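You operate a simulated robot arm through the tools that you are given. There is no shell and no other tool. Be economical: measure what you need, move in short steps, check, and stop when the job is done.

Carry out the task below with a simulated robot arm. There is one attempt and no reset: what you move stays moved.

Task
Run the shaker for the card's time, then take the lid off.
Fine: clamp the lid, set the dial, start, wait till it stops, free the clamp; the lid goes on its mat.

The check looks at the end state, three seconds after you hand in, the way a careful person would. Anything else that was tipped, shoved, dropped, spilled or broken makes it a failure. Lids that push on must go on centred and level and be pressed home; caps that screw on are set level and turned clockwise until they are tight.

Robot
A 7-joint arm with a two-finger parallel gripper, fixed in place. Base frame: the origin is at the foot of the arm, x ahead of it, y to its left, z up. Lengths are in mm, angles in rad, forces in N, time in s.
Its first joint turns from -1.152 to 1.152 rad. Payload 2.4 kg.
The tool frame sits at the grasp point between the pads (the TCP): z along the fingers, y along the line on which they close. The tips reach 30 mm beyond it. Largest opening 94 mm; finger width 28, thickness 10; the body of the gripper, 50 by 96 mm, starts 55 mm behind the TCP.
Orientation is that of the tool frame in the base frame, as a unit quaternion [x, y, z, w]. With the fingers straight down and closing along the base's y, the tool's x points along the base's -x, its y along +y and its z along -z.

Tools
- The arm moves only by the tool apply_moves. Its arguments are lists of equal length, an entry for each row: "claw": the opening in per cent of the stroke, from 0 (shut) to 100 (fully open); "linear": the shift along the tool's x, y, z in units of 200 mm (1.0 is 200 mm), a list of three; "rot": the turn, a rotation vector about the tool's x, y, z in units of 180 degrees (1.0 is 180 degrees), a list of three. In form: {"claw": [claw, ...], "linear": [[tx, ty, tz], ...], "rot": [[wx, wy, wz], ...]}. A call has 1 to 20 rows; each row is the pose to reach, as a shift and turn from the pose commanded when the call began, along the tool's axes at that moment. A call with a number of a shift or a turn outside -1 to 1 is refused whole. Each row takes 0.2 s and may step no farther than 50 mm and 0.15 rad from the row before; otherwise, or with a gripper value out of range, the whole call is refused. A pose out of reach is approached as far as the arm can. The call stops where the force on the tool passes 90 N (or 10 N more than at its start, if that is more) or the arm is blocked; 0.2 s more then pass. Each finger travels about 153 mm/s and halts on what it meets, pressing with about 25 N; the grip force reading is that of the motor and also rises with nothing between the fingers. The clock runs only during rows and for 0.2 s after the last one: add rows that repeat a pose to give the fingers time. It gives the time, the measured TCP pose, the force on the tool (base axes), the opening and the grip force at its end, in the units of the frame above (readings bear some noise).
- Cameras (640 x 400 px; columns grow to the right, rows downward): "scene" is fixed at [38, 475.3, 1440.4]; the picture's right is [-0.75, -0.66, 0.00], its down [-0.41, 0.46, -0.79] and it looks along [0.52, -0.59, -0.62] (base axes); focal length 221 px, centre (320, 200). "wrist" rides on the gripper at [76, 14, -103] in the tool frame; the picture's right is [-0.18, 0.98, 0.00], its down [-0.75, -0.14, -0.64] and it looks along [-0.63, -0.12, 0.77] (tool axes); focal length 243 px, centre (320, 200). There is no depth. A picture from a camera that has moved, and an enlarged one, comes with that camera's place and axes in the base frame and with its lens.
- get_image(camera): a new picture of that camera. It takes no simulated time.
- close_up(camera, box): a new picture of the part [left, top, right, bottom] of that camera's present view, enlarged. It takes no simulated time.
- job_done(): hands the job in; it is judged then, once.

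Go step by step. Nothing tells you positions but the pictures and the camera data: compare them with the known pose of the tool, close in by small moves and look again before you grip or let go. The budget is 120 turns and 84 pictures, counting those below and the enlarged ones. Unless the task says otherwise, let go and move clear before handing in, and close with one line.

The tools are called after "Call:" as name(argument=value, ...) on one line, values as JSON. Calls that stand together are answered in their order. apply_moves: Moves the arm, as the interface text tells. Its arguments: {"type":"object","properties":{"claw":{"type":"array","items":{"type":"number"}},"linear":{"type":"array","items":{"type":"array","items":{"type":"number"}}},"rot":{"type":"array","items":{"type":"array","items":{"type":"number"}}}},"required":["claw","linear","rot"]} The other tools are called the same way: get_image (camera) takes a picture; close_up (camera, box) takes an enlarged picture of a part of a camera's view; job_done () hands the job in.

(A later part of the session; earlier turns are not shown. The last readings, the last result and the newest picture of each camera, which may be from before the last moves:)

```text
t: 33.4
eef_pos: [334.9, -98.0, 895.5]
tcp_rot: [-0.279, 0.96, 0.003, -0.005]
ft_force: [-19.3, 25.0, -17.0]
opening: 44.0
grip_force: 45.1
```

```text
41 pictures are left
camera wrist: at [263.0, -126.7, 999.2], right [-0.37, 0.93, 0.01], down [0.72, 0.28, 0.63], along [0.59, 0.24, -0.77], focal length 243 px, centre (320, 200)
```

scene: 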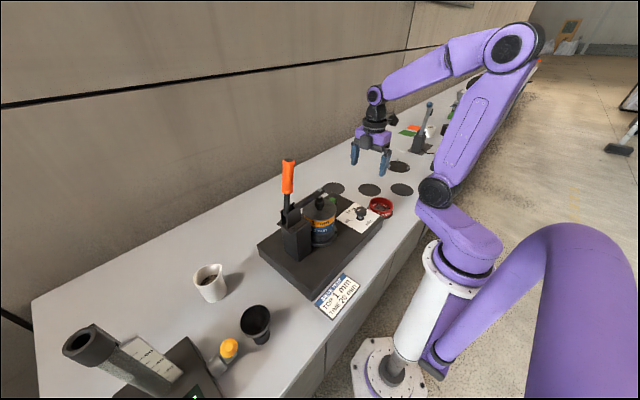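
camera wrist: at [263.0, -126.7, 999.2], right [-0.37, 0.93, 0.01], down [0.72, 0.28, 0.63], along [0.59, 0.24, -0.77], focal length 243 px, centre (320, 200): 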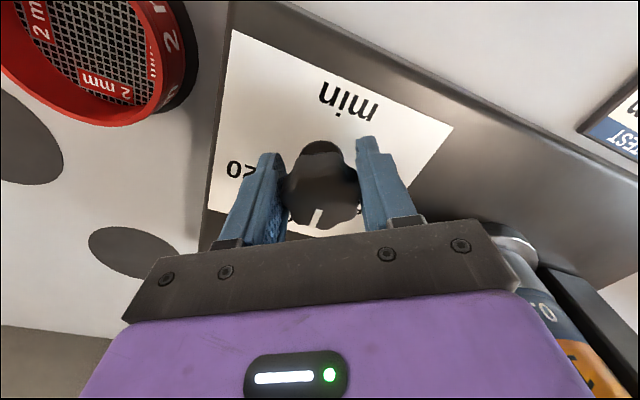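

Call:
apply_moves(claw=[0, 0, 0, 0, 0, 0, 0, 0, 0], linear=[[0.003, 0.008, 0], [0.007, 0.016, 0], [0.007, 0.016, 0], [0.007, 0.016, 0], [0.007, 0.016, 0], [0.007, 0.016, 0], [0.007, 0.016, 0], [0.007, 0.016, 0], [0.007, 0.016, 0]], rot=[[0, 0, 0.04], [0, 0, 0.08], [0, 0, 0.12], [0, 0, 0.16], [0, 0, 0.2], [0, 0, 0.24], [0, 0, 0.285], [0, 0, 0.324], [0, 0, 0.324]])

Call:
get_image(camera="wrist")

Call:
close_up(camera="scene", box=[290, 140, 430, 240])

```text
t: 35.4
eef_pos: [338.7, -94.8, 896.0]
tcp_rot: [0.221, 0.975, 0.0, 0.003]
ft_force: [17.9, 44.2, 22.1]
opening: 41.0
grip_force: 44.9
```

```text
40 pictures are left
camera wrist: at [274.4, -48.9, 998.1], right [0.59, 0.81, 0.0], down [0.61, -0.45, 0.65], along [0.52, -0.38, -0.76], focal length 243 px, centre (320, 200)
```

wrist: 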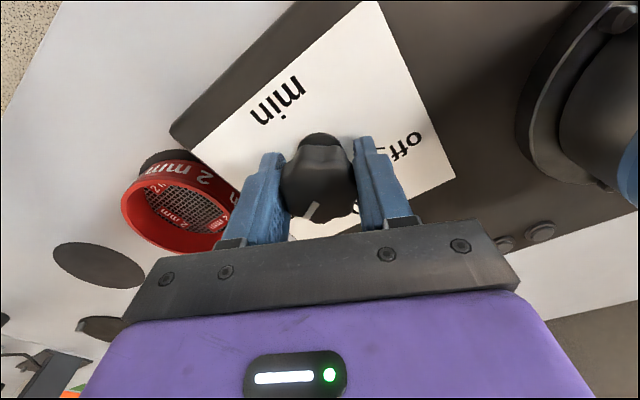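

```text
4.00 times, centred on (360, 190) of scene
camera zoom: at [38.2, 476.5, 1440.0], right [-0.75, -0.66, 0.0], down [-0.41, 0.46, -0.79], along [0.52, -0.59, -0.62], focal length 883 px, centre (160, 240)
```

zoom: 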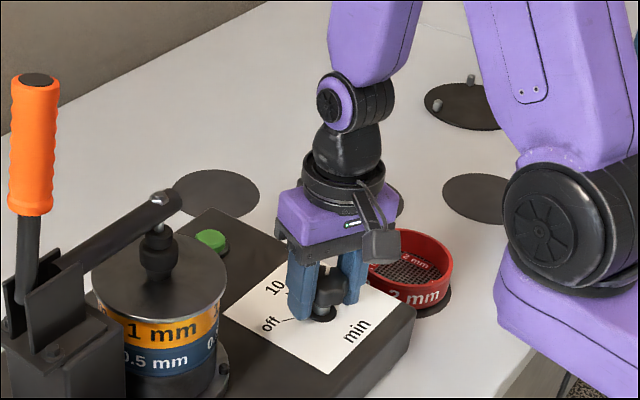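

The grip shifted on the lobes a little. I'll release, rise, and read the pointer.

Call:
apply_moves(claw=[30, 80, 80, 80, 80], linear=[[0, 0, 0], [0, 0, 0], [0, 0, -0.2], [0, 0, -0.4], [0, 0, -0.4]], rot=[[0, 0, 0], [0, 0, 0], [0, 0, 0], [0, 0, 0], [0, 0, 0]])

Call:
close_up(camera="wrist", box=[220, 40, 440, 200])

Call:
close_up(camera="scene", box=[330, 190, 400, 240])

```text
t: 36.6
eef_pos: [334.6, -98.5, 977.3]
tcp_rot: [0.225, 0.974, 0.0, 0.0]
ft_force: [-0.6, 0.4, -0.1]
opening: 75.2
grip_force: 0.0
```

```text
2.50 times, centred on (330, 120) of wrist
camera zoom: at [271.3, -51.8, 1078.4], right [0.6, 0.8, 0.0], down [0.62, -0.46, 0.64], along [0.52, -0.38, -0.77], focal length 606 px, centre (295, 400)
```

zoom: 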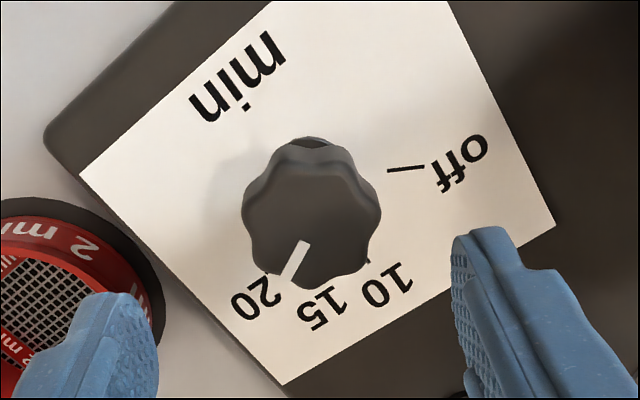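

```text
8.00 times, centred on (365, 215) of scene
camera zoom: at [38.0, 475.3, 1440.4], right [-0.75, -0.66, 0.0], down [-0.41, 0.46, -0.79], along [0.52, -0.59, -0.62], focal length 1766 px, centre (-40, 80)
```

zoom: 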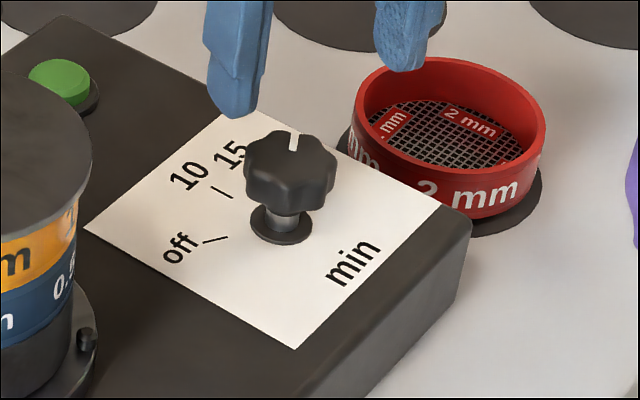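

The pointer looks near 20 (about -60° wanted). I need a straight-down view to be sure, so I'll shift the camera over the dial.

Call:
apply_moves(claw=[80, 80, 80, 80, 80], linear=[[0, 0, -0.2], [0, 0, -0.44], [-0.15, 0.04, -0.5], [-0.32, 0.088, -0.5], [-0.32, 0.088, -0.5]], rot=[[0, 0, -0.04], [0, 0, -0.08], [0, 0, -0.12], [0, 0, -0.1444], [0, 0, -0.1444]])

Call:
close_up(camera="wrist", box=[220, 0, 420, 125])

```text
t: 37.8
eef_pos: [400.3, -109.6, 1075.6]
tcp_rot: [-0.001, 1.0, -0.001, 0.0]
ft_force: [-0.4, 0.3, -0.2]
opening: 75.1
grip_force: 0.0
```

```text
3.20 times, centred on (320, 62) of wrist
camera zoom: at [323.9, -95.2, 1178.0], right [0.18, 0.98, 0.0], down [0.75, -0.14, 0.64], along [0.63, -0.12, -0.77], focal length 776 px, centre (320, 640)
```

zoom: 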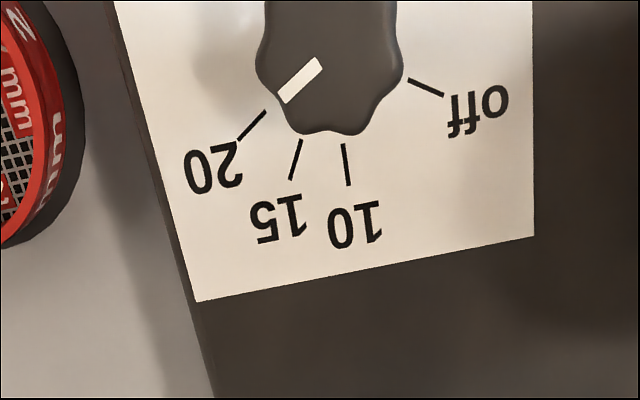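

Pointer at about -61 to -63° versus the 20 tick at -60°: set to 20. Next I'll bring closed fingers over the green button at about (476, -102).

Call:
apply_moves(claw=[0, 0, 0, 0, 0, 0], linear=[[-0.2, 0.02, 0], [-0.378, 0.036, 0], [-0.378, 0.036, 0.2], [-0.378, 0.036, 0.4], [-0.378, 0.036, 0.575], [-0.378, 0.036, 0.575]], rot=[[0, 0, 0], [0, 0, 0], [0, 0, 0], [0, 0, 0], [0, 0, 0], [0, 0, 0]])

Call:
get_image(camera="wrist")

Call:
close_up(camera="scene", box=[290, 140, 400, 220])

```text
t: 39.2
eef_pos: [474.8, -100.9, 960.3]
tcp_rot: [0.001, 1.0, -0.001, 0.0]
ft_force: [-0.2, 0.4, 0.0]
opening: 0.3
grip_force: 25.1
```

```text
35 pictures are left
camera wrist: at [398.3, -87.3, 1061.7], right [0.18, 0.98, 0.0], down [0.75, -0.14, 0.64], along [0.63, -0.12, -0.77], focal length 243 px, centre (320, 200)
```

wrist: 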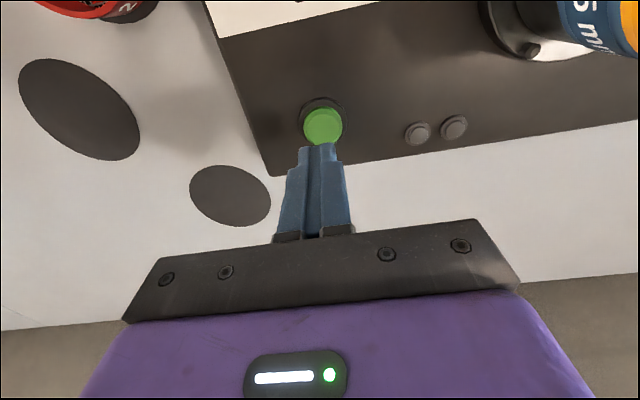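

```text
5.00 times, centred on (345, 180) of scene
camera zoom: at [38.0, 475.3, 1440.4], right [-0.75, -0.66, 0.0], down [-0.41, 0.46, -0.79], along [0.52, -0.59, -0.62], focal length 1104 px, centre (195, 300)
```

zoom: 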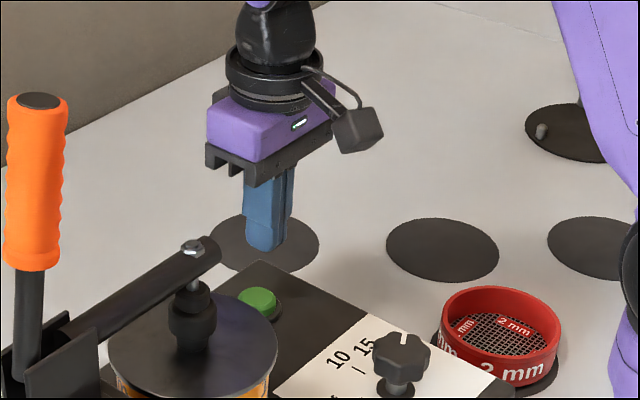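

Aligned. Press straight down in small steps.

Call:
apply_moves(claw=[0, 0, 0, 0, 0, 0, 0, 0], linear=[[-0.006, 0, 0.15], [-0.006, 0, 0.24], [-0.006, 0, 0.26], [-0.006, 0, 0.275], [-0.006, 0, 0.29], [-0.006, 0, 0.3], [-0.006, 0, 0.31], [-0.006, 0, 0.31]], rot=[[0, 0, 0], [0, 0, 0], [0, 0, 0], [0, 0, 0], [0, 0, 0], [0, 0, 0], [0, 0, 0], [0, 0, 0]])

Call:
get_image(camera="wrist")

```text
t: 41.0
eef_pos: [476.6, -103.1, 899.8]
tcp_rot: [0.0, 1.0, 0.0, 0.0]
ft_force: [-4.2, 1.8, 15.1]
opening: 0.0
grip_force: 25.1
```

```text
33 pictures are left
camera wrist: at [399.8, -88.4, 1001.1], right [0.18, 0.98, 0.0], down [0.75, -0.14, 0.64], along [0.63, -0.12, -0.77], focal length 243 px, centre (320, 200)
```

wrist: 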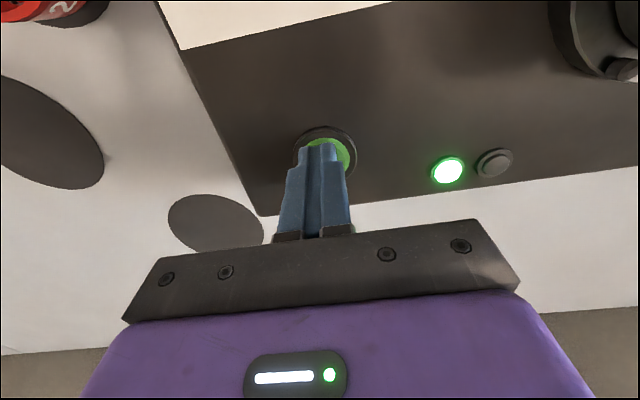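

The button is pressed and a green run lamp is lit. I'll lift off, out of the way, and watch.

Call:
apply_moves(claw=[0, 0, 0, 0, 0, 0, 0], linear=[[0, 0, -0.2], [0, 0, -0.44], [0, 0, -0.68], [0, 0, -0.92], [0, 0, -1], [0, 0, -1], [0, 0, -1]], rot=[[0, 0, 0], [0, 0, 0], [0, 0, 0], [0, 0, 0], [0, 0, 0], [0, 0, 0], [0, 0, 0]])

Call:
get_image(camera="wrist")

```text
t: 42.6
eef_pos: [477.0, -104.5, 1100.7]
tcp_rot: [-0.001, 1.0, 0.0, 0.0]
ft_force: [-0.5, -0.1, -0.7]
opening: 0.1
grip_force: 25.0
```

```text
32 pictures are left
camera wrist: at [400.5, -88.9, 1203.0], right [0.18, 0.98, 0.0], down [0.75, -0.14, 0.64], along [0.63, -0.12, -0.77], focal length 243 px, centre (320, 200)
```

wrist: 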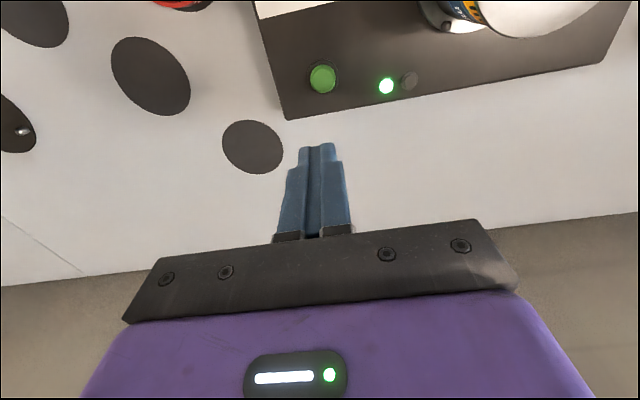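

Running. I'll wait, holding the pose.

Call:
apply_moves(claw=[100, 100, 100, 100, 100, 100, 100, 100, 100, 100, 100, 100, 100, 100, 100, 100, 100, 100, 100, 100], linear=[[0, 0, -0.2], [0, 0, -0.4], [0, 0, -0.6], [0, 0, -0.8], [0, 0, -1], [0, 0, -1], [0, 0, -1], [0, 0, -1], [0, 0, -1], [0, 0, -1], [0, 0, -1], [0, 0, -1], [0, 0, -1], [0, 0, -1], [0, 0, -1], [0, 0, -1], [0, 0, -1], [0, 0, -1], [0, 0, -1], [0, 0, -1]], rot=[[0, 0, 0], [0, 0, 0], [0, 0, 0], [0, 0, 0], [0, 0, 0], [0, 0, 0], [0, 0, 0], [0, 0, 0], [0, 0, 0], [0, 0, 0], [0, 0, 0], [0, 0, 0], [0, 0, 0], [0, 0, 0], [0, 0, 0], [0, 0, 0], [0, 0, 0], [0, 0, 0], [0, 0, 0], [0, 0, 0]])

Call:
apply_moves(claw=[100, 100, 100, 100, 100, 100, 100, 100, 100, 100, 100, 100, 100, 100, 100, 100, 100, 100, 100, 100], linear=[[0, 0, 0], [0, 0, 0], [0, 0, 0], [0, 0, 0], [0, 0, 0], [0, 0, 0], [0, 0, 0], [0, 0, 0], [0, 0, 0], [0, 0, 0], [0, 0, 0], [0, 0, 0], [0, 0, 0], [0, 0, 0], [0, 0, 0], [0, 0, 0], [0, 0, 0], [0, 0, 0], [0, 0, 0], [0, 0, 0]], rot=[[0, 0, 0], [0, 0, 0], [0, 0, 0], [0, 0, 0], [0, 0, 0], [0, 0, 0], [0, 0, 0], [0, 0, 0], [0, 0, 0], [0, 0, 0], [0, 0, 0], [0, 0, 0], [0, 0, 0], [0, 0, 0], [0, 0, 0], [0, 0, 0], [0, 0, 0], [0, 0, 0], [0, 0, 0], [0, 0, 0]])

Call:
get_image(camera="wrist")

```text
t: 46.8
eef_pos: [476.0, -100.3, 1301.4]
tcp_rot: [0.0, 1.0, -0.001, 0.0]
ft_force: [0.4, -0.2, -0.1]
opening: 94.0
grip_force: 0.1
```

```text
t: 51.0
eef_pos: [477.3, -100.9, 1300.1]
tcp_rot: [0.0, 1.0, -0.001, 0.0]
ft_force: [-0.4, 0.3, -1.1]
opening: 93.7
grip_force: 0.1
```

```text
31 pictures are left
camera wrist: at [399.7, -86.1, 1402.2], right [0.18, 0.98, 0.0], down [0.75, -0.14, 0.64], along [0.63, -0.12, -0.77], focal length 243 px, centre (320, 200)
```

wrist: 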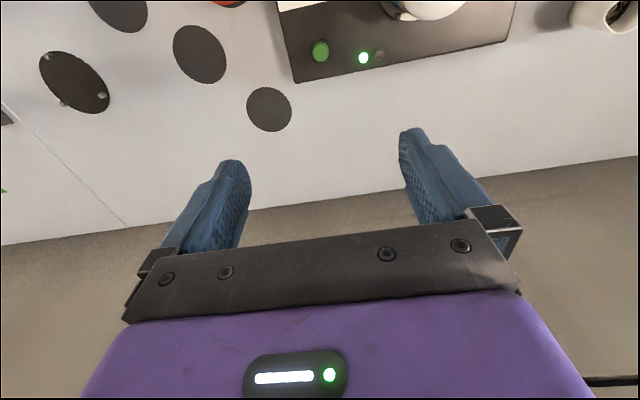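

Call:
apply_moves(claw=[100, 100, 100, 100, 100, 100, 100, 100, 100, 100, 100, 100, 100, 100, 100, 100, 100, 100, 100, 100], linear=[[0, 0, 0], [0, 0, 0], [0, 0, 0], [0, 0, 0], [0, 0, 0], [0, 0, 0], [0, 0, 0], [0, 0, 0], [0, 0, 0], [0, 0, 0], [0, 0, 0], [0, 0, 0], [0, 0, 0], [0, 0, 0], [0, 0, 0], [0, 0, 0], [0, 0, 0], [0, 0, 0], [0, 0, 0], [0, 0, 0]], rot=[[0, 0, 0], [0, 0, 0], [0, 0, 0], [0, 0, 0], [0, 0, 0], [0, 0, 0], [0, 0, 0], [0, 0, 0], [0, 0, 0], [0, 0, 0], [0, 0, 0], [0, 0, 0], [0, 0, 0], [0, 0, 0], [0, 0, 0], [0, 0, 0], [0, 0, 0], [0, 0, 0], [0, 0, 0], [0, 0, 0]])

Call:
apply_moves(claw=[100, 100, 100, 100, 100, 100, 100, 100, 100, 100, 100, 100, 100, 100, 100, 100, 100, 100, 100, 100], linear=[[0, 0, 0], [0, 0, 0], [0, 0, 0], [0, 0, 0], [0, 0, 0], [0, 0, 0], [0, 0, 0], [0, 0, 0], [0, 0, 0], [0, 0, 0], [0, 0, 0], [0, 0, 0], [0, 0, 0], [0, 0, 0], [0, 0, 0], [0, 0, 0], [0, 0, 0], [0, 0, 0], [0, 0, 0], [0, 0, 0]], rot=[[0, 0, 0], [0, 0, 0], [0, 0, 0], [0, 0, 0], [0, 0, 0], [0, 0, 0], [0, 0, 0], [0, 0, 0], [0, 0, 0], [0, 0, 0], [0, 0, 0], [0, 0, 0], [0, 0, 0], [0, 0, 0], [0, 0, 0], [0, 0, 0], [0, 0, 0], [0, 0, 0], [0, 0, 0], [0, 0, 0]])

Call:
apply_moves(claw=[100, 100, 100, 100, 100, 100, 100, 100, 100, 100, 100, 100, 100, 100, 100, 100, 100, 100, 100, 100], linear=[[0, 0, 0], [0, 0, 0], [0, 0, 0], [0, 0, 0], [0, 0, 0], [0, 0, 0], [0, 0, 0], [0, 0, 0], [0, 0, 0], [0, 0, 0], [0, 0, 0], [0, 0, 0], [0, 0, 0], [0, 0, 0], [0, 0, 0], [0, 0, 0], [0, 0, 0], [0, 0, 0], [0, 0, 0], [0, 0, 0]], rot=[[0, 0, 0], [0, 0, 0], [0, 0, 0], [0, 0, 0], [0, 0, 0], [0, 0, 0], [0, 0, 0], [0, 0, 0], [0, 0, 0], [0, 0, 0], [0, 0, 0], [0, 0, 0], [0, 0, 0], [0, 0, 0], [0, 0, 0], [0, 0, 0], [0, 0, 0], [0, 0, 0], [0, 0, 0], [0, 0, 0]])

Call:
get_image(camera="wrist")

```text
t: 55.2
eef_pos: [476.1, -100.8, 1299.6]
tcp_rot: [-0.001, 1.0, 0.0, 0.0]
ft_force: [-0.2, -0.1, 0.3]
opening: 94.1
grip_force: 0.1
```

```text
t: 59.4
eef_pos: [476.5, -99.4, 1299.7]
tcp_rot: [0.0, 1.0, -0.001, 0.0]
ft_force: [-0.1, 0.2, 0.0]
opening: 94.2
grip_force: 0.1
```

```text
t: 63.6
eef_pos: [476.3, -101.0, 1300.8]
tcp_rot: [0.001, 1.0, -0.001, -0.001]
ft_force: [0.3, 0.4, -1.0]
opening: 94.1
grip_force: 0.1
```

```text
30 pictures are left
camera wrist: at [399.7, -86.1, 1402.2], right [0.18, 0.98, 0.0], down [0.75, -0.14, 0.64], along [0.63, -0.12, -0.77], focal length 243 px, centre (320, 200)
```

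wrist: 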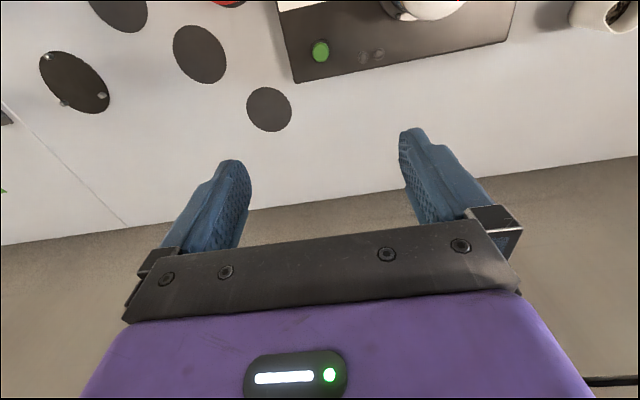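

The lamp is out: shaker has stopped. Now back to the clamp handle with the tool turned a quarter.

Call:
apply_moves(claw=[100, 100, 100, 100, 100, 100, 100, 100, 100, 100, 100, 100, 100], linear=[[0.07, 0.2, 0], [0.15, 0.4, 0], [0.22, 0.6, 0], [0.3, 0.8, 0], [0.38, 1, 0], [0.38, 1, 0], [0.38, 1, 0], [0.38, 1, 0], [0.38, 1, 0], [0.38, 1, 0], [0.38, 1, 0], [0.38, 1, 0], [0.38, 1, 0]], rot=[[0, 0, 0.042], [0, 0, 0.084], [0, 0, 0.126], [0, 0, 0.168], [0, 0, 0.21], [0, 0, 0.252], [0, 0, 0.294], [0, 0, 0.336], [0, 0, 0.378], [0, 0, 0.42], [0, 0, 0.46], [0, 0, 0.5], [0, 0, 0.5]])

Call:
apply_moves(claw=[100, 100, 100, 100, 100], linear=[[0.2, 0, 0], [0.4, 0, 0], [0.4, 0, 0.2], [0.4, 0, 0.26], [0.4, 0, 0.26]], rot=[[0, 0, 0], [0, 0, 0], [0, 0, 0], [0, 0, 0], [0, 0, 0]])

Call:
get_image(camera="wrist")

Call:
close_up(camera="scene", box=[225, 90, 385, 240])

```text
t: 66.4
eef_pos: [399.5, 98.0, 1298.6]
tcp_rot: [0.708, 0.707, -0.001, 0.001]
ft_force: [-0.2, 0.6, -0.5]
opening: 94.0
grip_force: 0.0
```

```text
t: 67.6
eef_pos: [401.9, 176.8, 1245.5]
tcp_rot: [0.707, 0.707, 0.0, 0.001]
ft_force: [0.0, 1.0, 1.4]
opening: 94.3
grip_force: 0.1
```

```text
29 pictures are left
camera wrist: at [415.3, 252.5, 1348.4], right [0.98, -0.18, 0.0], down [-0.14, -0.75, 0.64], along [-0.12, -0.63, -0.77], focal length 243 px, centre (320, 200)
```

wrist: 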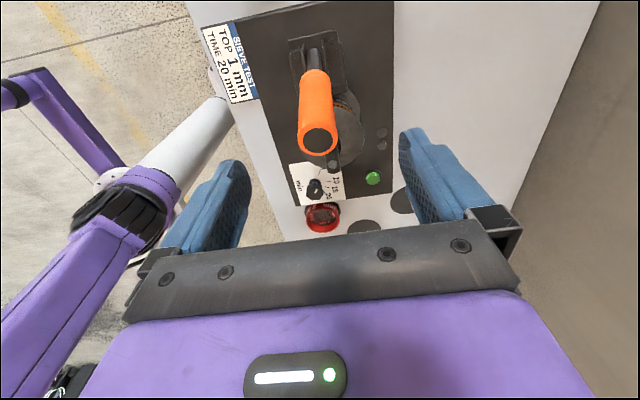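

```text
2.67 times, centred on (305, 165) of scene
camera zoom: at [38.0, 475.3, 1440.4], right [-0.75, -0.66, 0.0], down [-0.41, 0.46, -0.79], along [0.52, -0.59, -0.62], focal length 589 px, centre (360, 293)
```

zoom: 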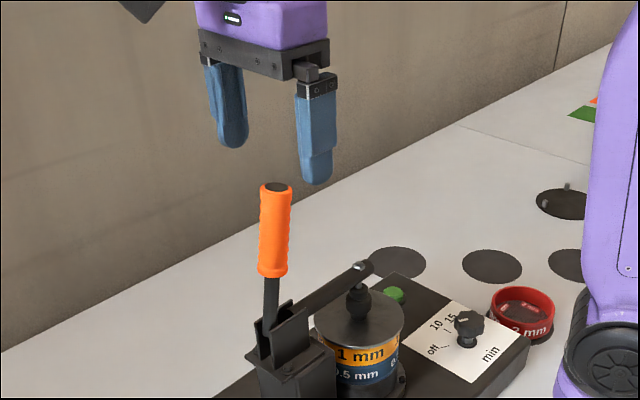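

Call:
apply_moves(claw=[100, 100, 100, 50, 20, 0, 0, 0], linear=[[0.01, 0, 0.2], [0.01, 0, 0.35], [0.01, 0, 0.42], [0.01, 0, 0.42], [0.01, 0, 0.42], [0.01, 0, 0.42], [0.01, 0, 0.42], [0.01, 0, 0.42]], rot=[[0, 0, 0], [0, 0, 0], [0, 0, 0], [0, 0, 0], [0, 0, 0], [0, 0, 0], [0, 0, 0], [0, 0, 0]])

Call:
close_up(camera="scene", box=[225, 120, 375, 240])

```text
t: 69.4
eef_pos: [401.1, 177.9, 1162.8]
tcp_rot: [0.707, 0.707, -0.002, 0.0]
ft_force: [-10.1, -0.4, -5.5]
opening: 27.6
grip_force: 45.4
```

```text
3.33 times, centred on (300, 180) of scene
camera zoom: at [37.8, 475.3, 1440.4], right [-0.75, -0.66, 0.0], down [-0.41, 0.46, -0.79], along [0.52, -0.59, -0.62], focal length 736 px, centre (387, 267)
```

zoom: 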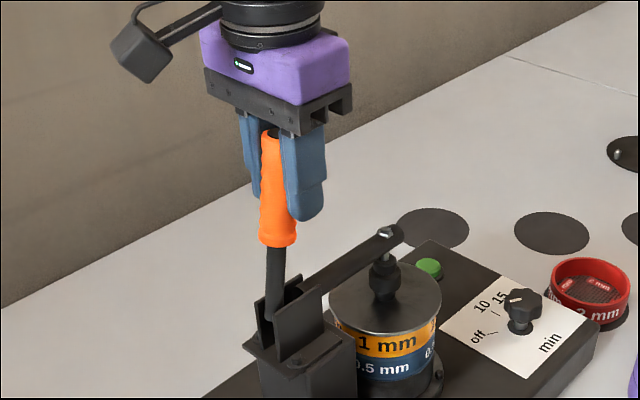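

Call:
apply_moves(claw=[0, 0, 0, 0, 0, 0, 0], linear=[[0.055, 0, -0.007], [0.11, 0, -0.01], [0.165, 0, -0.007], [0.22, 0, 0], [0.273, 0, 0.011], [0.325, 0, 0.028], [0.325, 0, 0.028]], rot=[[0, 0, 0], [0, 0, 0], [0, 0, 0], [0, 0, 0], [0, 0, 0], [0, 0, 0], [0, 0, 0]])

Call:
close_up(camera="scene", box=[225, 120, 375, 240])

```text
t: 71.0
eef_pos: [400.0, 242.7, 1157.1]
tcp_rot: [0.706, 0.708, -0.001, 0.003]
ft_force: [-3.3, -17.8, 20.4]
opening: 27.3
grip_force: 45.1
```

```text
3.33 times, centred on (300, 180) of scene
camera zoom: at [37.6, 474.6, 1440.7], right [-0.75, -0.66, 0.0], down [-0.41, 0.46, -0.79], along [0.52, -0.59, -0.62], focal length 736 px, centre (387, 267)
```

zoom: 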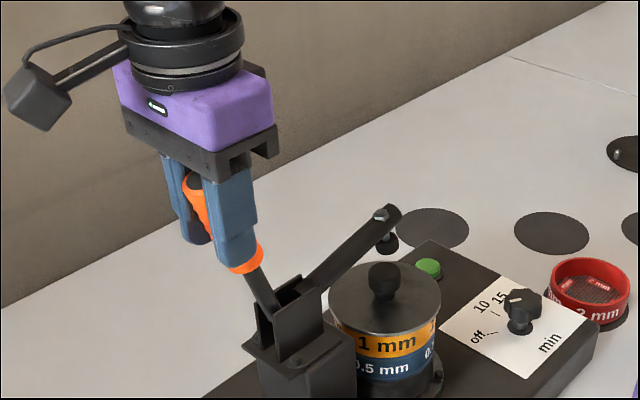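

Call:
apply_moves(claw=[0, 0, 0, 0, 0, 0, 0, 0, 0], linear=[[0.0515, 0, 0.021], [0.1, 0, 0.0465], [0.1465, 0, 0.076], [0.19, 0, 0.1095], [0.2305, 0, 0.1465], [0.2675, 0, 0.187], [0.301, 0, 0.2305], [0.3305, 0, 0.277], [0.3305, 0, 0.277]], rot=[[0, 0, 0], [0, 0, 0], [0, 0, 0], [0, 0, 0], [0, 0, 0], [0, 0, 0], [0, 0, 0], [0, 0, 0], [0, 0, 0]])

Call:
close_up(camera="scene", box=[215, 120, 365, 240])

```text
t: 73.0
eef_pos: [399.5, 313.6, 1102.3]
tcp_rot: [0.706, 0.709, 0.002, 0.001]
ft_force: [3.2, 16.4, 15.5]
opening: 31.1
grip_force: 45.0
```

```text
3.33 times, centred on (290, 180) of scene
camera zoom: at [37.9, 475.8, 1440.3], right [-0.75, -0.66, 0.0], down [-0.41, 0.46, -0.79], along [0.52, -0.59, -0.62], focal length 736 px, centre (420, 267)
```

zoom: 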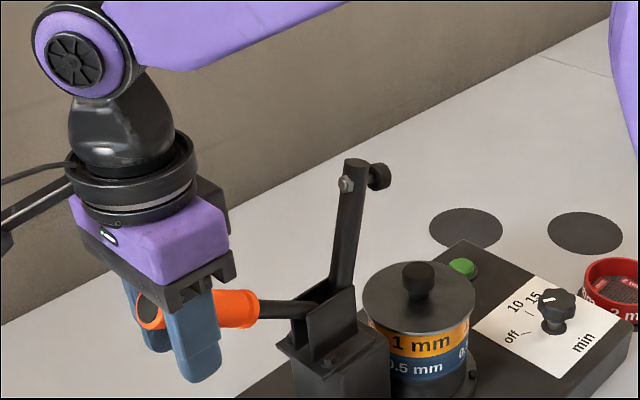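

Call:
apply_moves(claw=[0, 0, 0, 0], linear=[[0.01, 0, 0.03], [0.015, 0, 0.065], [0.02, 0, 0.1], [0.02, 0, 0.1]], rot=[[0, 0, 0], [0, 0, 0], [0, 0, 0], [0, 0, 0]])

Call:
close_up(camera="scene", box=[215, 120, 365, 240])

```text
t: 74.0
eef_pos: [399.8, 318.2, 1089.8]
tcp_rot: [0.706, 0.708, 0.011, 0.001]
ft_force: [-21.8, 12.1, 75.0]
opening: 31.1
grip_force: 45.1
```

```text
3.33 times, centred on (290, 180) of scene
camera zoom: at [36.3, 474.9, 1440.6], right [-0.75, -0.66, 0.0], down [-0.41, 0.46, -0.79], along [0.52, -0.59, -0.62], focal length 736 px, centre (420, 267)
```

zoom: 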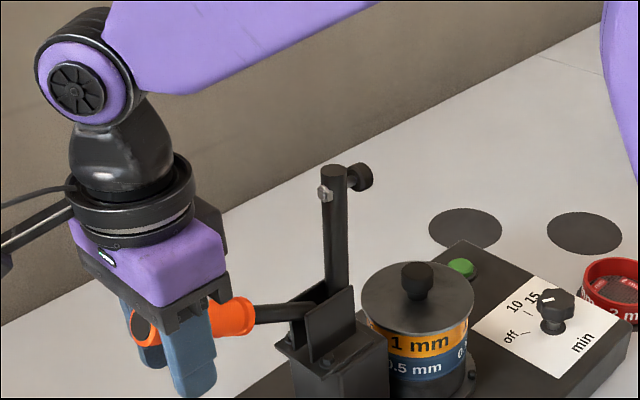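

The clamp is fully open at its stop. I'll release the handle and rise.

Call:
apply_moves(claw=[0, 30, 100, 100, 100, 100, 100, 100, 100], linear=[[0, 0, -0.03], [0, 0, -0.03], [0, 0, -0.03], [0, 0, -0.03], [0, 0, -0.25], [0, 0, -0.49], [0, 0, -0.73], [0, 0, -0.97], [0, 0, -0.97]], rot=[[0, 0, 0], [0, 0, 0], [0, 0, 0], [0, 0, 0], [0, 0, 0], [0, 0, 0], [0, 0, 0], [0, 0, 0], [0, 0, 0]])

Call:
apply_moves(claw=[100, 100, 100, 100, 100, 100, 100, 100, 100, 100, 100, 100, 100], linear=[[-0.2, 0, 0], [-0.4, 0, 0], [-0.6, 0, 0], [-0.8, 0, 0], [-1, 0, 0], [-1, 0, 0], [-1, 0, 0], [-1, 0, 0], [-1, 0, 0], [-1, 0, 0], [-1, 0, 0], [-1, 0, 0], [-1, 0, 0]], rot=[[0, 0, -0.042], [0, 0, -0.084], [0, 0, -0.126], [0, 0, -0.168], [0, 0, -0.21], [0, 0, -0.252], [0, 0, -0.294], [0, 0, -0.336], [0, 0, -0.378], [0, 0, -0.42], [0, 0, -0.46], [0, 0, -0.5], [0, 0, -0.5]])

Call:
get_image(camera="wrist")

Call:
close_up(camera="scene", box=[215, 150, 365, 250])

```text
t: 76.0
eef_pos: [399.5, 313.1, 1276.5]
tcp_rot: [0.707, 0.707, 0.0, 0.0]
ft_force: [0.1, -0.8, -0.5]
opening: 94.0
grip_force: 0.2
```

```text
t: 78.8
eef_pos: [400.8, 114.1, 1276.0]
tcp_rot: [-0.001, 1.0, -0.001, 0.0]
ft_force: [-0.5, 0.2, -0.2]
opening: 94.2
grip_force: 0.1
```

```text
23 pictures are left
camera wrist: at [324.1, 129.6, 1378.6], right [0.18, 0.98, 0.0], down [0.75, -0.14, 0.64], along [0.63, -0.12, -0.77], focal length 243 px, centre (320, 200)
```

wrist: 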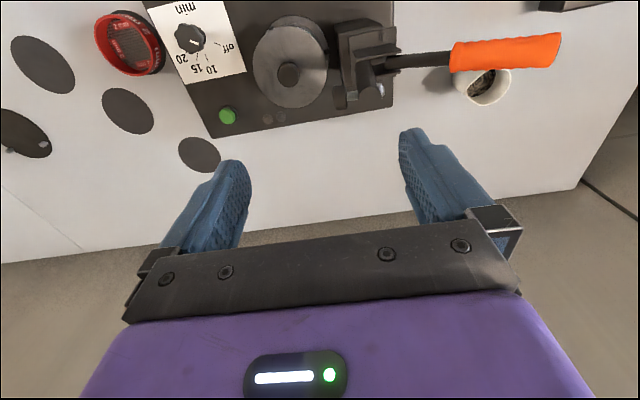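

```text
4.00 times, centred on (290, 200) of scene
camera zoom: at [38.0, 475.3, 1440.4], right [-0.75, -0.66, 0.0], down [-0.41, 0.46, -0.79], along [0.52, -0.59, -0.62], focal length 883 px, centre (440, 200)
```

zoom: 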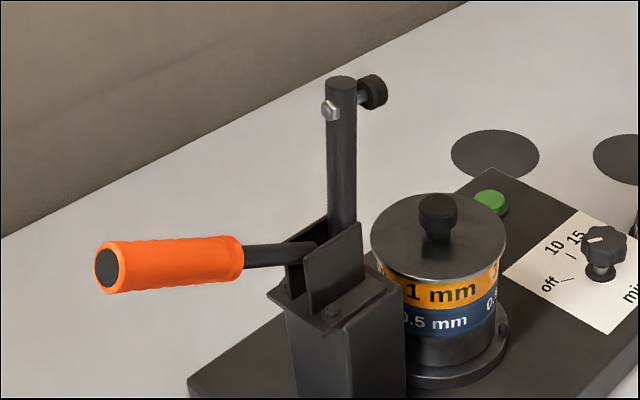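

The clamp is open as at the start. Lid knob is near (393-398, 72, ~1010); I'll move above it for a closer look, minding the raised spindle at y≈125.

Call:
apply_moves(claw=[65, 65, 65, 65, 65, 65], linear=[[0.025, -0.2, 0], [0.025, -0.22, 0], [0.025, -0.22, 0.24], [0.025, -0.22, 0.48], [0.025, -0.22, 0.68], [0.025, -0.22, 0.68]], rot=[[0, 0, 0], [0, 0, 0], [0, 0, 0], [0, 0, 0], [0, 0, 0], [0, 0, 0]])

Call:
get_image(camera="wrist")

Call:
close_up(camera="scene", box=[255, 110, 375, 210])

```text
t: 80.2
eef_pos: [396.0, 69.4, 1140.2]
tcp_rot: [0.0, 1.0, -0.001, 0.0]
ft_force: [0.5, -0.3, -0.6]
opening: 60.9
grip_force: 0.1
```

```text
21 pictures are left
camera wrist: at [319.4, 84.1, 1241.7], right [0.18, 0.98, 0.0], down [0.75, -0.14, 0.64], along [0.63, -0.12, -0.77], focal length 243 px, centre (320, 200)
```

wrist: 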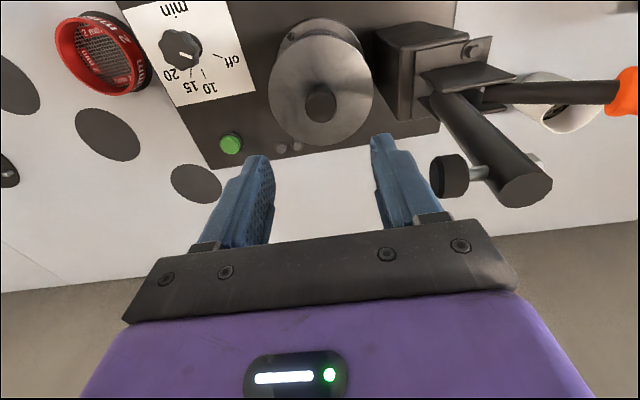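

```text
4.00 times, centred on (315, 160) of scene
camera zoom: at [38.0, 475.3, 1440.4], right [-0.75, -0.66, 0.0], down [-0.41, 0.46, -0.79], along [0.52, -0.59, -0.62], focal length 883 px, centre (340, 360)
```

zoom: 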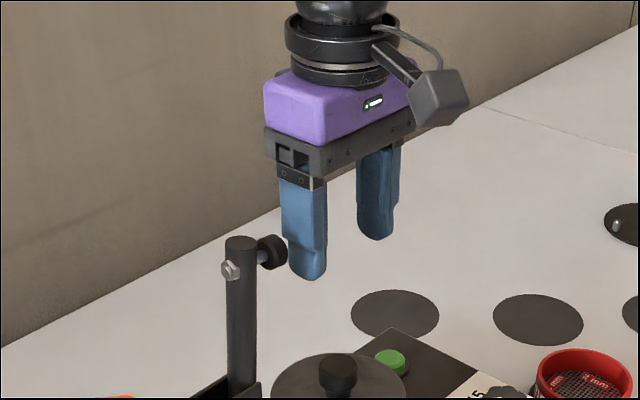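

Clearance to the spindle is about 9 mm. I'll descend to TCP z≈1009 around the knob, tips just above the lid.

Call:
apply_moves(claw=[65, 65, 65, 65, 65, 65], linear=[[0.003, 0, 0.2], [0.003, 0, 0.4], [0.003, 0, 0.55], [0.003, 0, 0.62], [0.003, 0, 0.655], [0.003, 0, 0.655]], rot=[[0, 0, 0], [0, 0, 0], [0, 0, 0], [0, 0, 0], [0, 0, 0], [0, 0, 0]])

Call:
get_image(camera="wrist")

Call:
close_up(camera="scene", box=[255, 140, 375, 240])

```text
t: 81.6
eef_pos: [394.8, 70.0, 1009.1]
tcp_rot: [0.0, 1.0, -0.001, -0.001]
ft_force: [-1.0, 0.1, -0.9]
opening: 61.3
grip_force: 0.0
```

```text
19 pictures are left
camera wrist: at [318.1, 84.6, 1111.7], right [0.18, 0.98, 0.0], down [0.75, -0.14, 0.64], along [0.63, -0.12, -0.77], focal length 243 px, centre (320, 200)
```

wrist: 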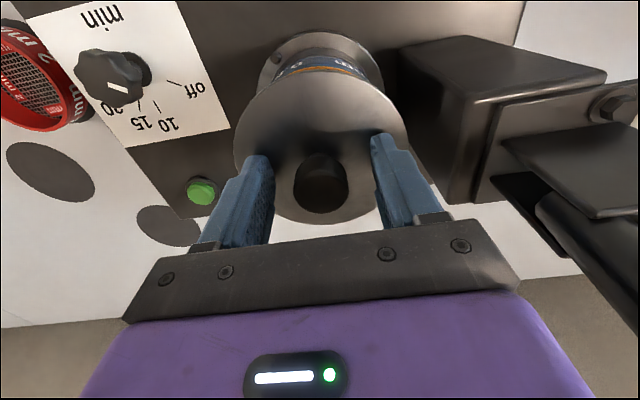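

```text
4.00 times, centred on (315, 190) of scene
camera zoom: at [38.0, 475.3, 1440.4], right [-0.75, -0.66, 0.0], down [-0.41, 0.46, -0.79], along [0.52, -0.59, -0.62], focal length 883 px, centre (340, 240)
```

zoom: 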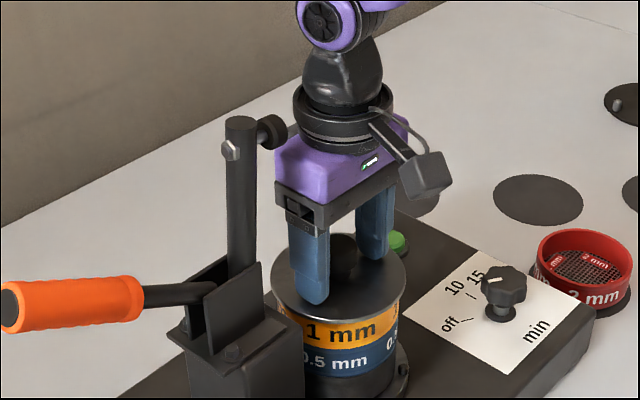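

Call:
close_up(camera="wrist", box=[220, 110, 420, 240])

```text
3.08 times, centred on (320, 175) of wrist
camera zoom: at [318.1, 84.6, 1111.7], right [0.18, 0.98, 0.0], down [0.75, -0.14, 0.64], along [0.63, -0.12, -0.77], focal length 746 px, centre (320, 277)
```

zoom: 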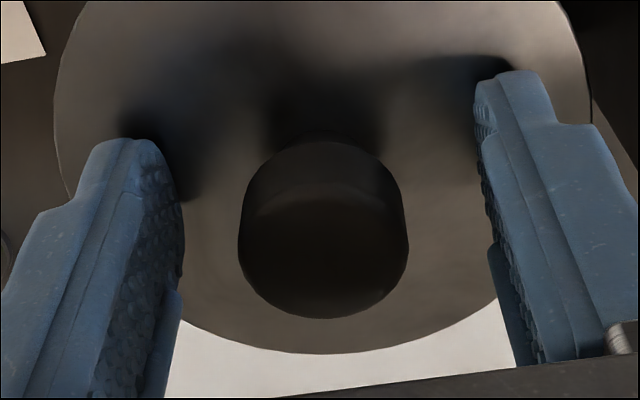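

The knob's top face centres at (395.6, 70.4): aligned. Grip it.

Call:
apply_moves(claw=[40, 20, 0, 0, 0], linear=[[0, 0, 0], [0, 0, 0], [0, 0, 0], [0, 0, 0], [0, 0, 0]], rot=[[0, 0, 0], [0, 0, 0], [0, 0, 0], [0, 0, 0], [0, 0, 0]])

Call:
apply_moves(claw=[0, 0, 0, 0, 0, 0], linear=[[0, 0, -0.02], [0, 0, -0.05], [0, 0, -0.09], [0, 0, -0.13], [0, 0, -0.17], [0, 0, -0.17]], rot=[[0, 0, 0], [0, 0, 0], [0, 0, 0], [0, 0, 0], [0, 0, 0], [0, 0, 0]])

Call:
get_image(camera="scene")

Call:
close_up(camera="scene", box=[255, 140, 375, 240])

```text
t: 82.8
eef_pos: [394.3, 71.2, 1009.8]
tcp_rot: [0.0, 1.0, -0.002, -0.001]
ft_force: [-0.5, 0.1, 0.3]
opening: 32.1
grip_force: 24.8
```

```text
t: 84.2
eef_pos: [394.3, 70.4, 1042.8]
tcp_rot: [0.0, 1.0, -0.001, 0.0]
ft_force: [-0.9, -0.6, -0.7]
opening: 32.0
grip_force: 24.6
```

```text
16 pictures are left
```

scene: 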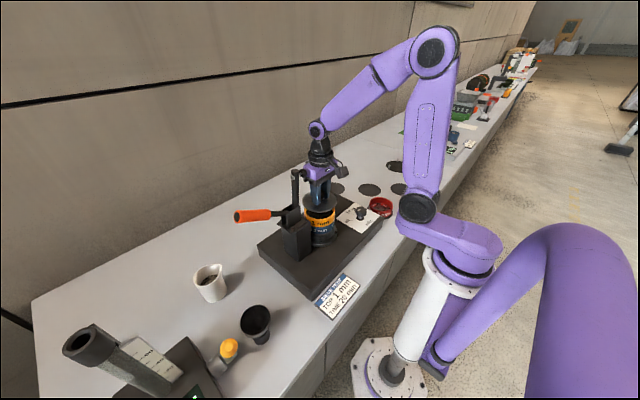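

```text
4.00 times, centred on (315, 190) of scene
camera zoom: at [38.0, 475.3, 1440.4], right [-0.75, -0.66, 0.0], down [-0.41, 0.46, -0.79], along [0.52, -0.59, -0.62], focal length 883 px, centre (340, 240)
```

zoom: 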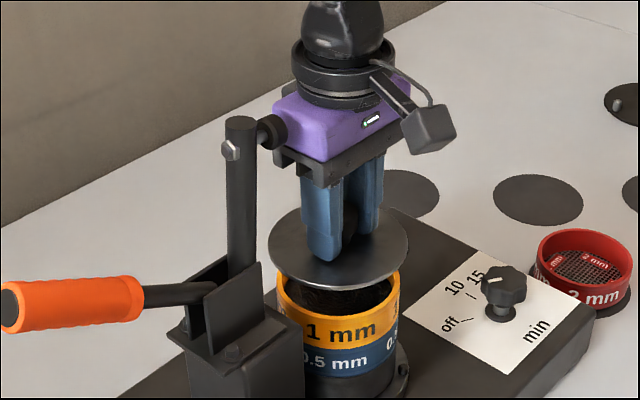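

The lid lifted cleanly and alone. I'll move it away toward the mats (-y), then up a little and look at the mats up close.

Call:
apply_moves(claw=[0, 0, 0, 0, 0, 0, 0, 0], linear=[[0, -0.1, 0], [0, -0.25, 0], [0, -0.4, 0], [0, -0.55, -0.05], [0, -0.7, -0.1], [0, -0.85, -0.1], [0, -1, -0.1], [0, -1, -0.1]], rot=[[0, 0, 0], [0, 0, 0], [0, 0, 0], [0, 0, 0], [0, 0, 0], [0, 0, 0], [0, 0, 0], [0, 0, 0]])

Call:
apply_moves(claw=[0, 0, 0, 0, 0, 0, 0, 0], linear=[[0, -0.15, 0], [0, -0.3, 0], [0, -0.45, 0], [0, -0.6, 0], [0, -0.75, 0], [0, -0.85, 0], [0, -0.95, 0], [0, -0.95, 0]], rot=[[0, 0, 0], [0, 0, 0], [0, 0, 0], [0, 0, 0], [0, 0, 0], [0, 0, 0], [0, 0, 0], [0, 0, 0]])

Call:
get_image(camera="wrist")

```text
t: 86.0
eef_pos: [396.2, -129.5, 1064.6]
tcp_rot: [0.0, 1.0, -0.001, 0.001]
ft_force: [0.4, 0.3, -0.4]
opening: 32.0
grip_force: 24.9
```

```text
t: 87.8
eef_pos: [394.2, -319.1, 1065.6]
tcp_rot: [0.0, 1.0, 0.0, 0.0]
ft_force: [0.1, -0.2, -1.0]
opening: 31.9
grip_force: 24.6
```

```text
14 pictures are left
camera wrist: at [318.1, -305.8, 1166.9], right [0.18, 0.98, 0.0], down [0.75, -0.14, 0.64], along [0.63, -0.12, -0.77], focal length 243 px, centre (320, 200)
```

wrist: 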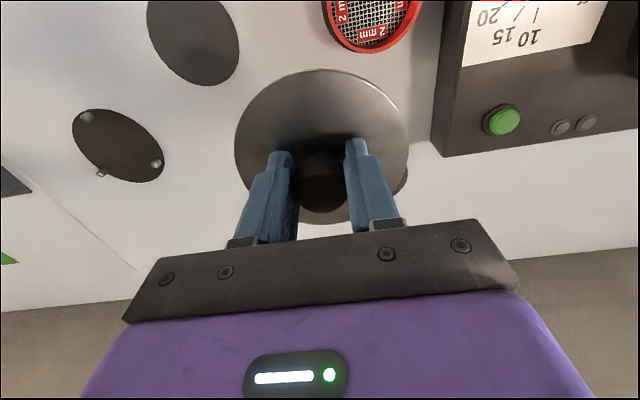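

Three free mats are identical (112 mm) and unmarked, and the lid is about 105 mm. I choose the one right next to the shaker, near (588, -251). I'll approach with a side offset so I can measure it past the held lid.

Call:
apply_moves(claw=[0, 0, 0, 0, 0, 0, 0, 0], linear=[[-0.14, 0.12, 0], [-0.28, 0.24, 0], [-0.42, 0.36, 0], [-0.56, 0.48, 0], [-0.7, 0.6, 0], [-0.84, 0.72, 0], [-0.955, 0.84, 0], [-0.955, 0.84, 0]], rot=[[0, 0, 0], [0, 0, 0], [0, 0, 0], [0, 0, 0], [0, 0, 0], [0, 0, 0], [0, 0, 0], [0, 0, 0]])

Call:
get_image(camera="wrist")

Call:
close_up(camera="scene", box=[310, 120, 430, 220])

```text
t: 89.6
eef_pos: [583.8, -151.3, 1065.4]
tcp_rot: [0.001, 1.0, -0.001, 0.0]
ft_force: [0.0, 0.2, -1.6]
opening: 31.9
grip_force: 24.9
```

```text
13 pictures are left
camera wrist: at [508.2, -136.3, 1167.2], right [0.18, 0.98, 0.0], down [0.75, -0.14, 0.64], along [0.63, -0.12, -0.77], focal length 243 px, centre (320, 200)
```

wrist: 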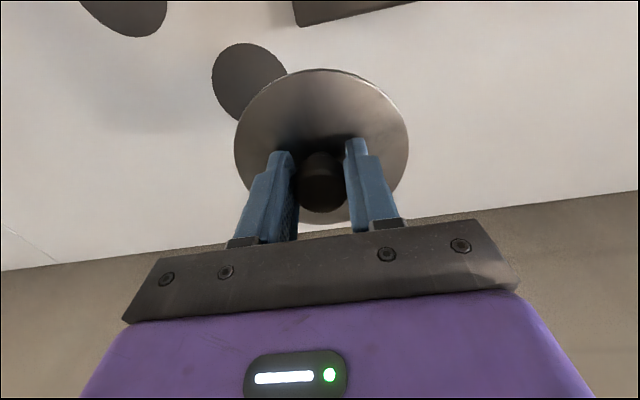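

```text
4.00 times, centred on (370, 170) of scene
camera zoom: at [38.0, 475.3, 1440.4], right [-0.75, -0.66, 0.0], down [-0.41, 0.46, -0.79], along [0.52, -0.59, -0.62], focal length 883 px, centre (120, 320)
```

zoom: 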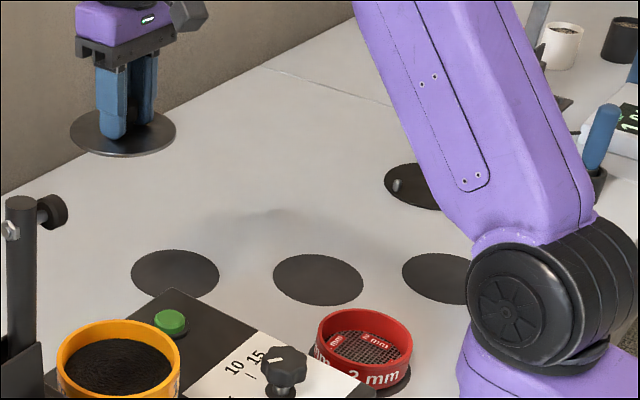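

Mat triangulates to about (586, -250, z≈800). I'll move over it and down to z≈900, then check the lid's overlap with the mat.

Call:
apply_moves(claw=[0, 0, 0, 0, 0, 0, 0, 0], linear=[[-0.005, -0.2, 0], [-0.005, -0.4, 0], [-0.005, -0.495, 0.05], [-0.005, -0.495, 0.25], [-0.005, -0.495, 0.45], [-0.005, -0.495, 0.65], [-0.005, -0.495, 0.825], [-0.005, -0.495, 0.825]], rot=[[0, 0, 0], [0, 0, 0], [0, 0, 0], [0, 0, 0], [0, 0, 0], [0, 0, 0], [0, 0, 0], [0, 0, 0]])

Call:
get_image(camera="wrist")

Call:
close_up(camera="scene", box=[310, 150, 390, 210])

```text
t: 91.4
eef_pos: [587.4, -249.9, 898.5]
tcp_rot: [0.001, 1.0, 0.0, 0.0]
ft_force: [-0.1, -0.5, -1.6]
opening: 31.6
grip_force: 25.3
```

```text
11 pictures are left
camera wrist: at [512.2, -236.1, 1000.3], right [0.18, 0.98, 0.0], down [0.75, -0.14, 0.64], along [0.63, -0.12, -0.77], focal length 243 px, centre (320, 200)
```

wrist: 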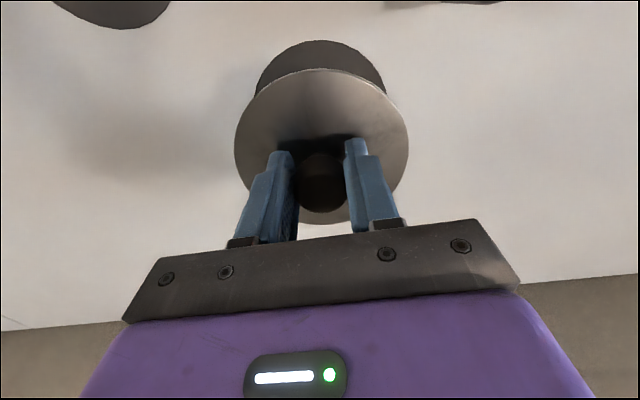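

```text
6.67 times, centred on (350, 180) of scene
camera zoom: at [38.0, 475.3, 1440.4], right [-0.75, -0.66, 0.0], down [-0.41, 0.46, -0.79], along [0.52, -0.59, -0.62], focal length 1472 px, centre (120, 333)
```

zoom: 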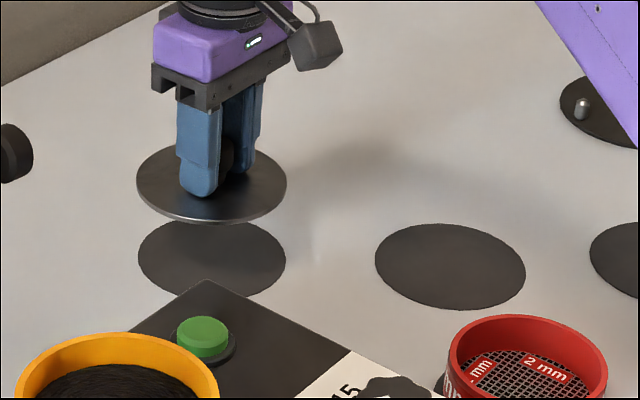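

Lid sits over the mat within a couple of mm. Lowering gently toward contact.

Call:
apply_moves(claw=[0, 0, 0, 0, 0, 0], linear=[[0.006, 0, 0.1], [0.006, 0, 0.18], [0.006, 0, 0.22], [0.006, 0, 0.24], [0.006, 0, 0.25], [0.006, 0, 0.25]], rot=[[0, 0, 0], [0, 0, 0], [0, 0, 0], [0, 0, 0], [0, 0, 0], [0, 0, 0]])

Call:
close_up(camera="scene", box=[310, 150, 390, 210])

```text
t: 92.8
eef_pos: [586.4, -251.3, 848.5]
tcp_rot: [-0.001, 1.0, -0.001, 0.0]
ft_force: [0.3, 0.6, -1.5]
opening: 31.9
grip_force: 24.8
```

```text
6.67 times, centred on (350, 180) of scene
camera zoom: at [38.0, 475.3, 1440.4], right [-0.75, -0.66, 0.0], down [-0.41, 0.46, -0.79], along [0.52, -0.59, -0.62], focal length 1472 px, centre (120, 333)
```

zoom: 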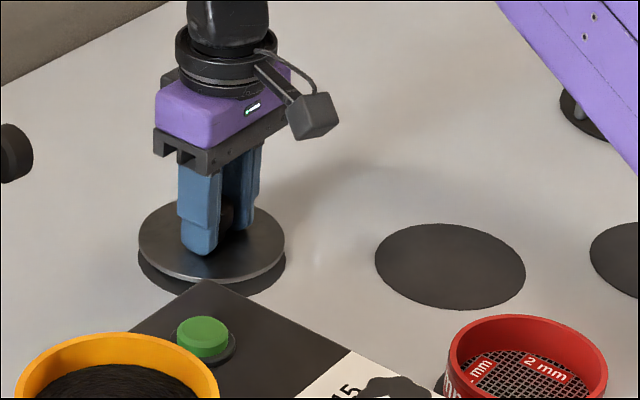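

Call:
apply_moves(claw=[0, 0, 0, 0, 0], linear=[[0, 0, 0.012], [0, 0, 0.024], [0, 0, 0.034], [0, 0, 0.042], [0, 0, 0.042]], rot=[[0, 0, 0], [0, 0, 0], [0, 0, 0], [0, 0, 0], [0, 0, 0]])

```text
t: 94.0
eef_pos: [586.7, -251.4, 842.2]
tcp_rot: [0.0, 1.0, -0.001, 0.001]
ft_force: [-5.7, 3.3, 16.5]
opening: 31.5
grip_force: 24.6
```

Contact at z≈842 (16 N). Quick look before release.

Call:
close_up(camera="wrist", box=[210, 30, 430, 230])

Call:
close_up(camera="scene", box=[320, 165, 370, 205])

```text
2.00 times, centred on (320, 130) of wrist
camera zoom: at [509.9, -236.2, 944.3], right [0.18, 0.98, 0.0], down [0.75, -0.14, 0.64], along [0.63, -0.12, -0.77], focal length 485 px, centre (320, 340)
```

zoom: 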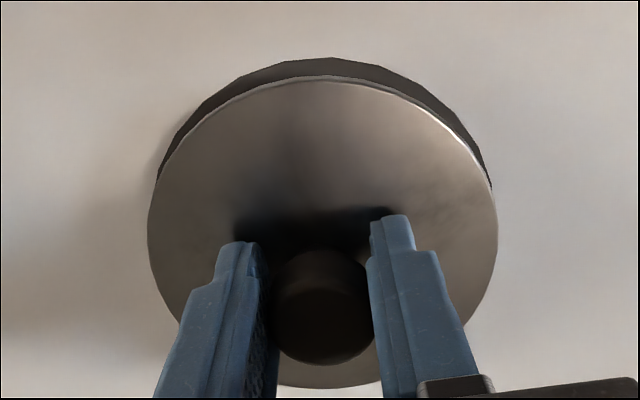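

```text
10.00 times, centred on (345, 185) of scene
camera zoom: at [37.6, 475.5, 1440.3], right [-0.75, -0.66, 0.0], down [-0.41, 0.46, -0.79], along [0.52, -0.59, -0.62], focal length 2207 px, centre (70, 350)
```

zoom: 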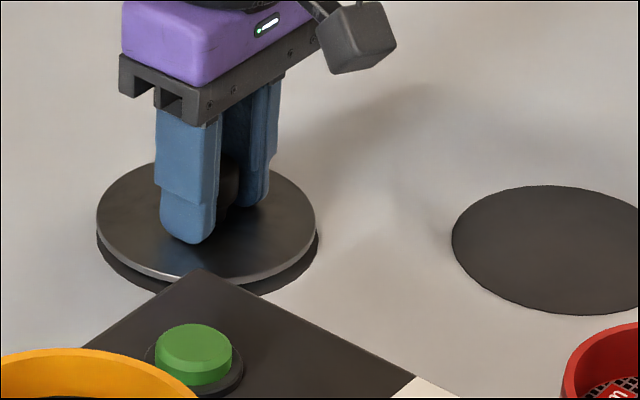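

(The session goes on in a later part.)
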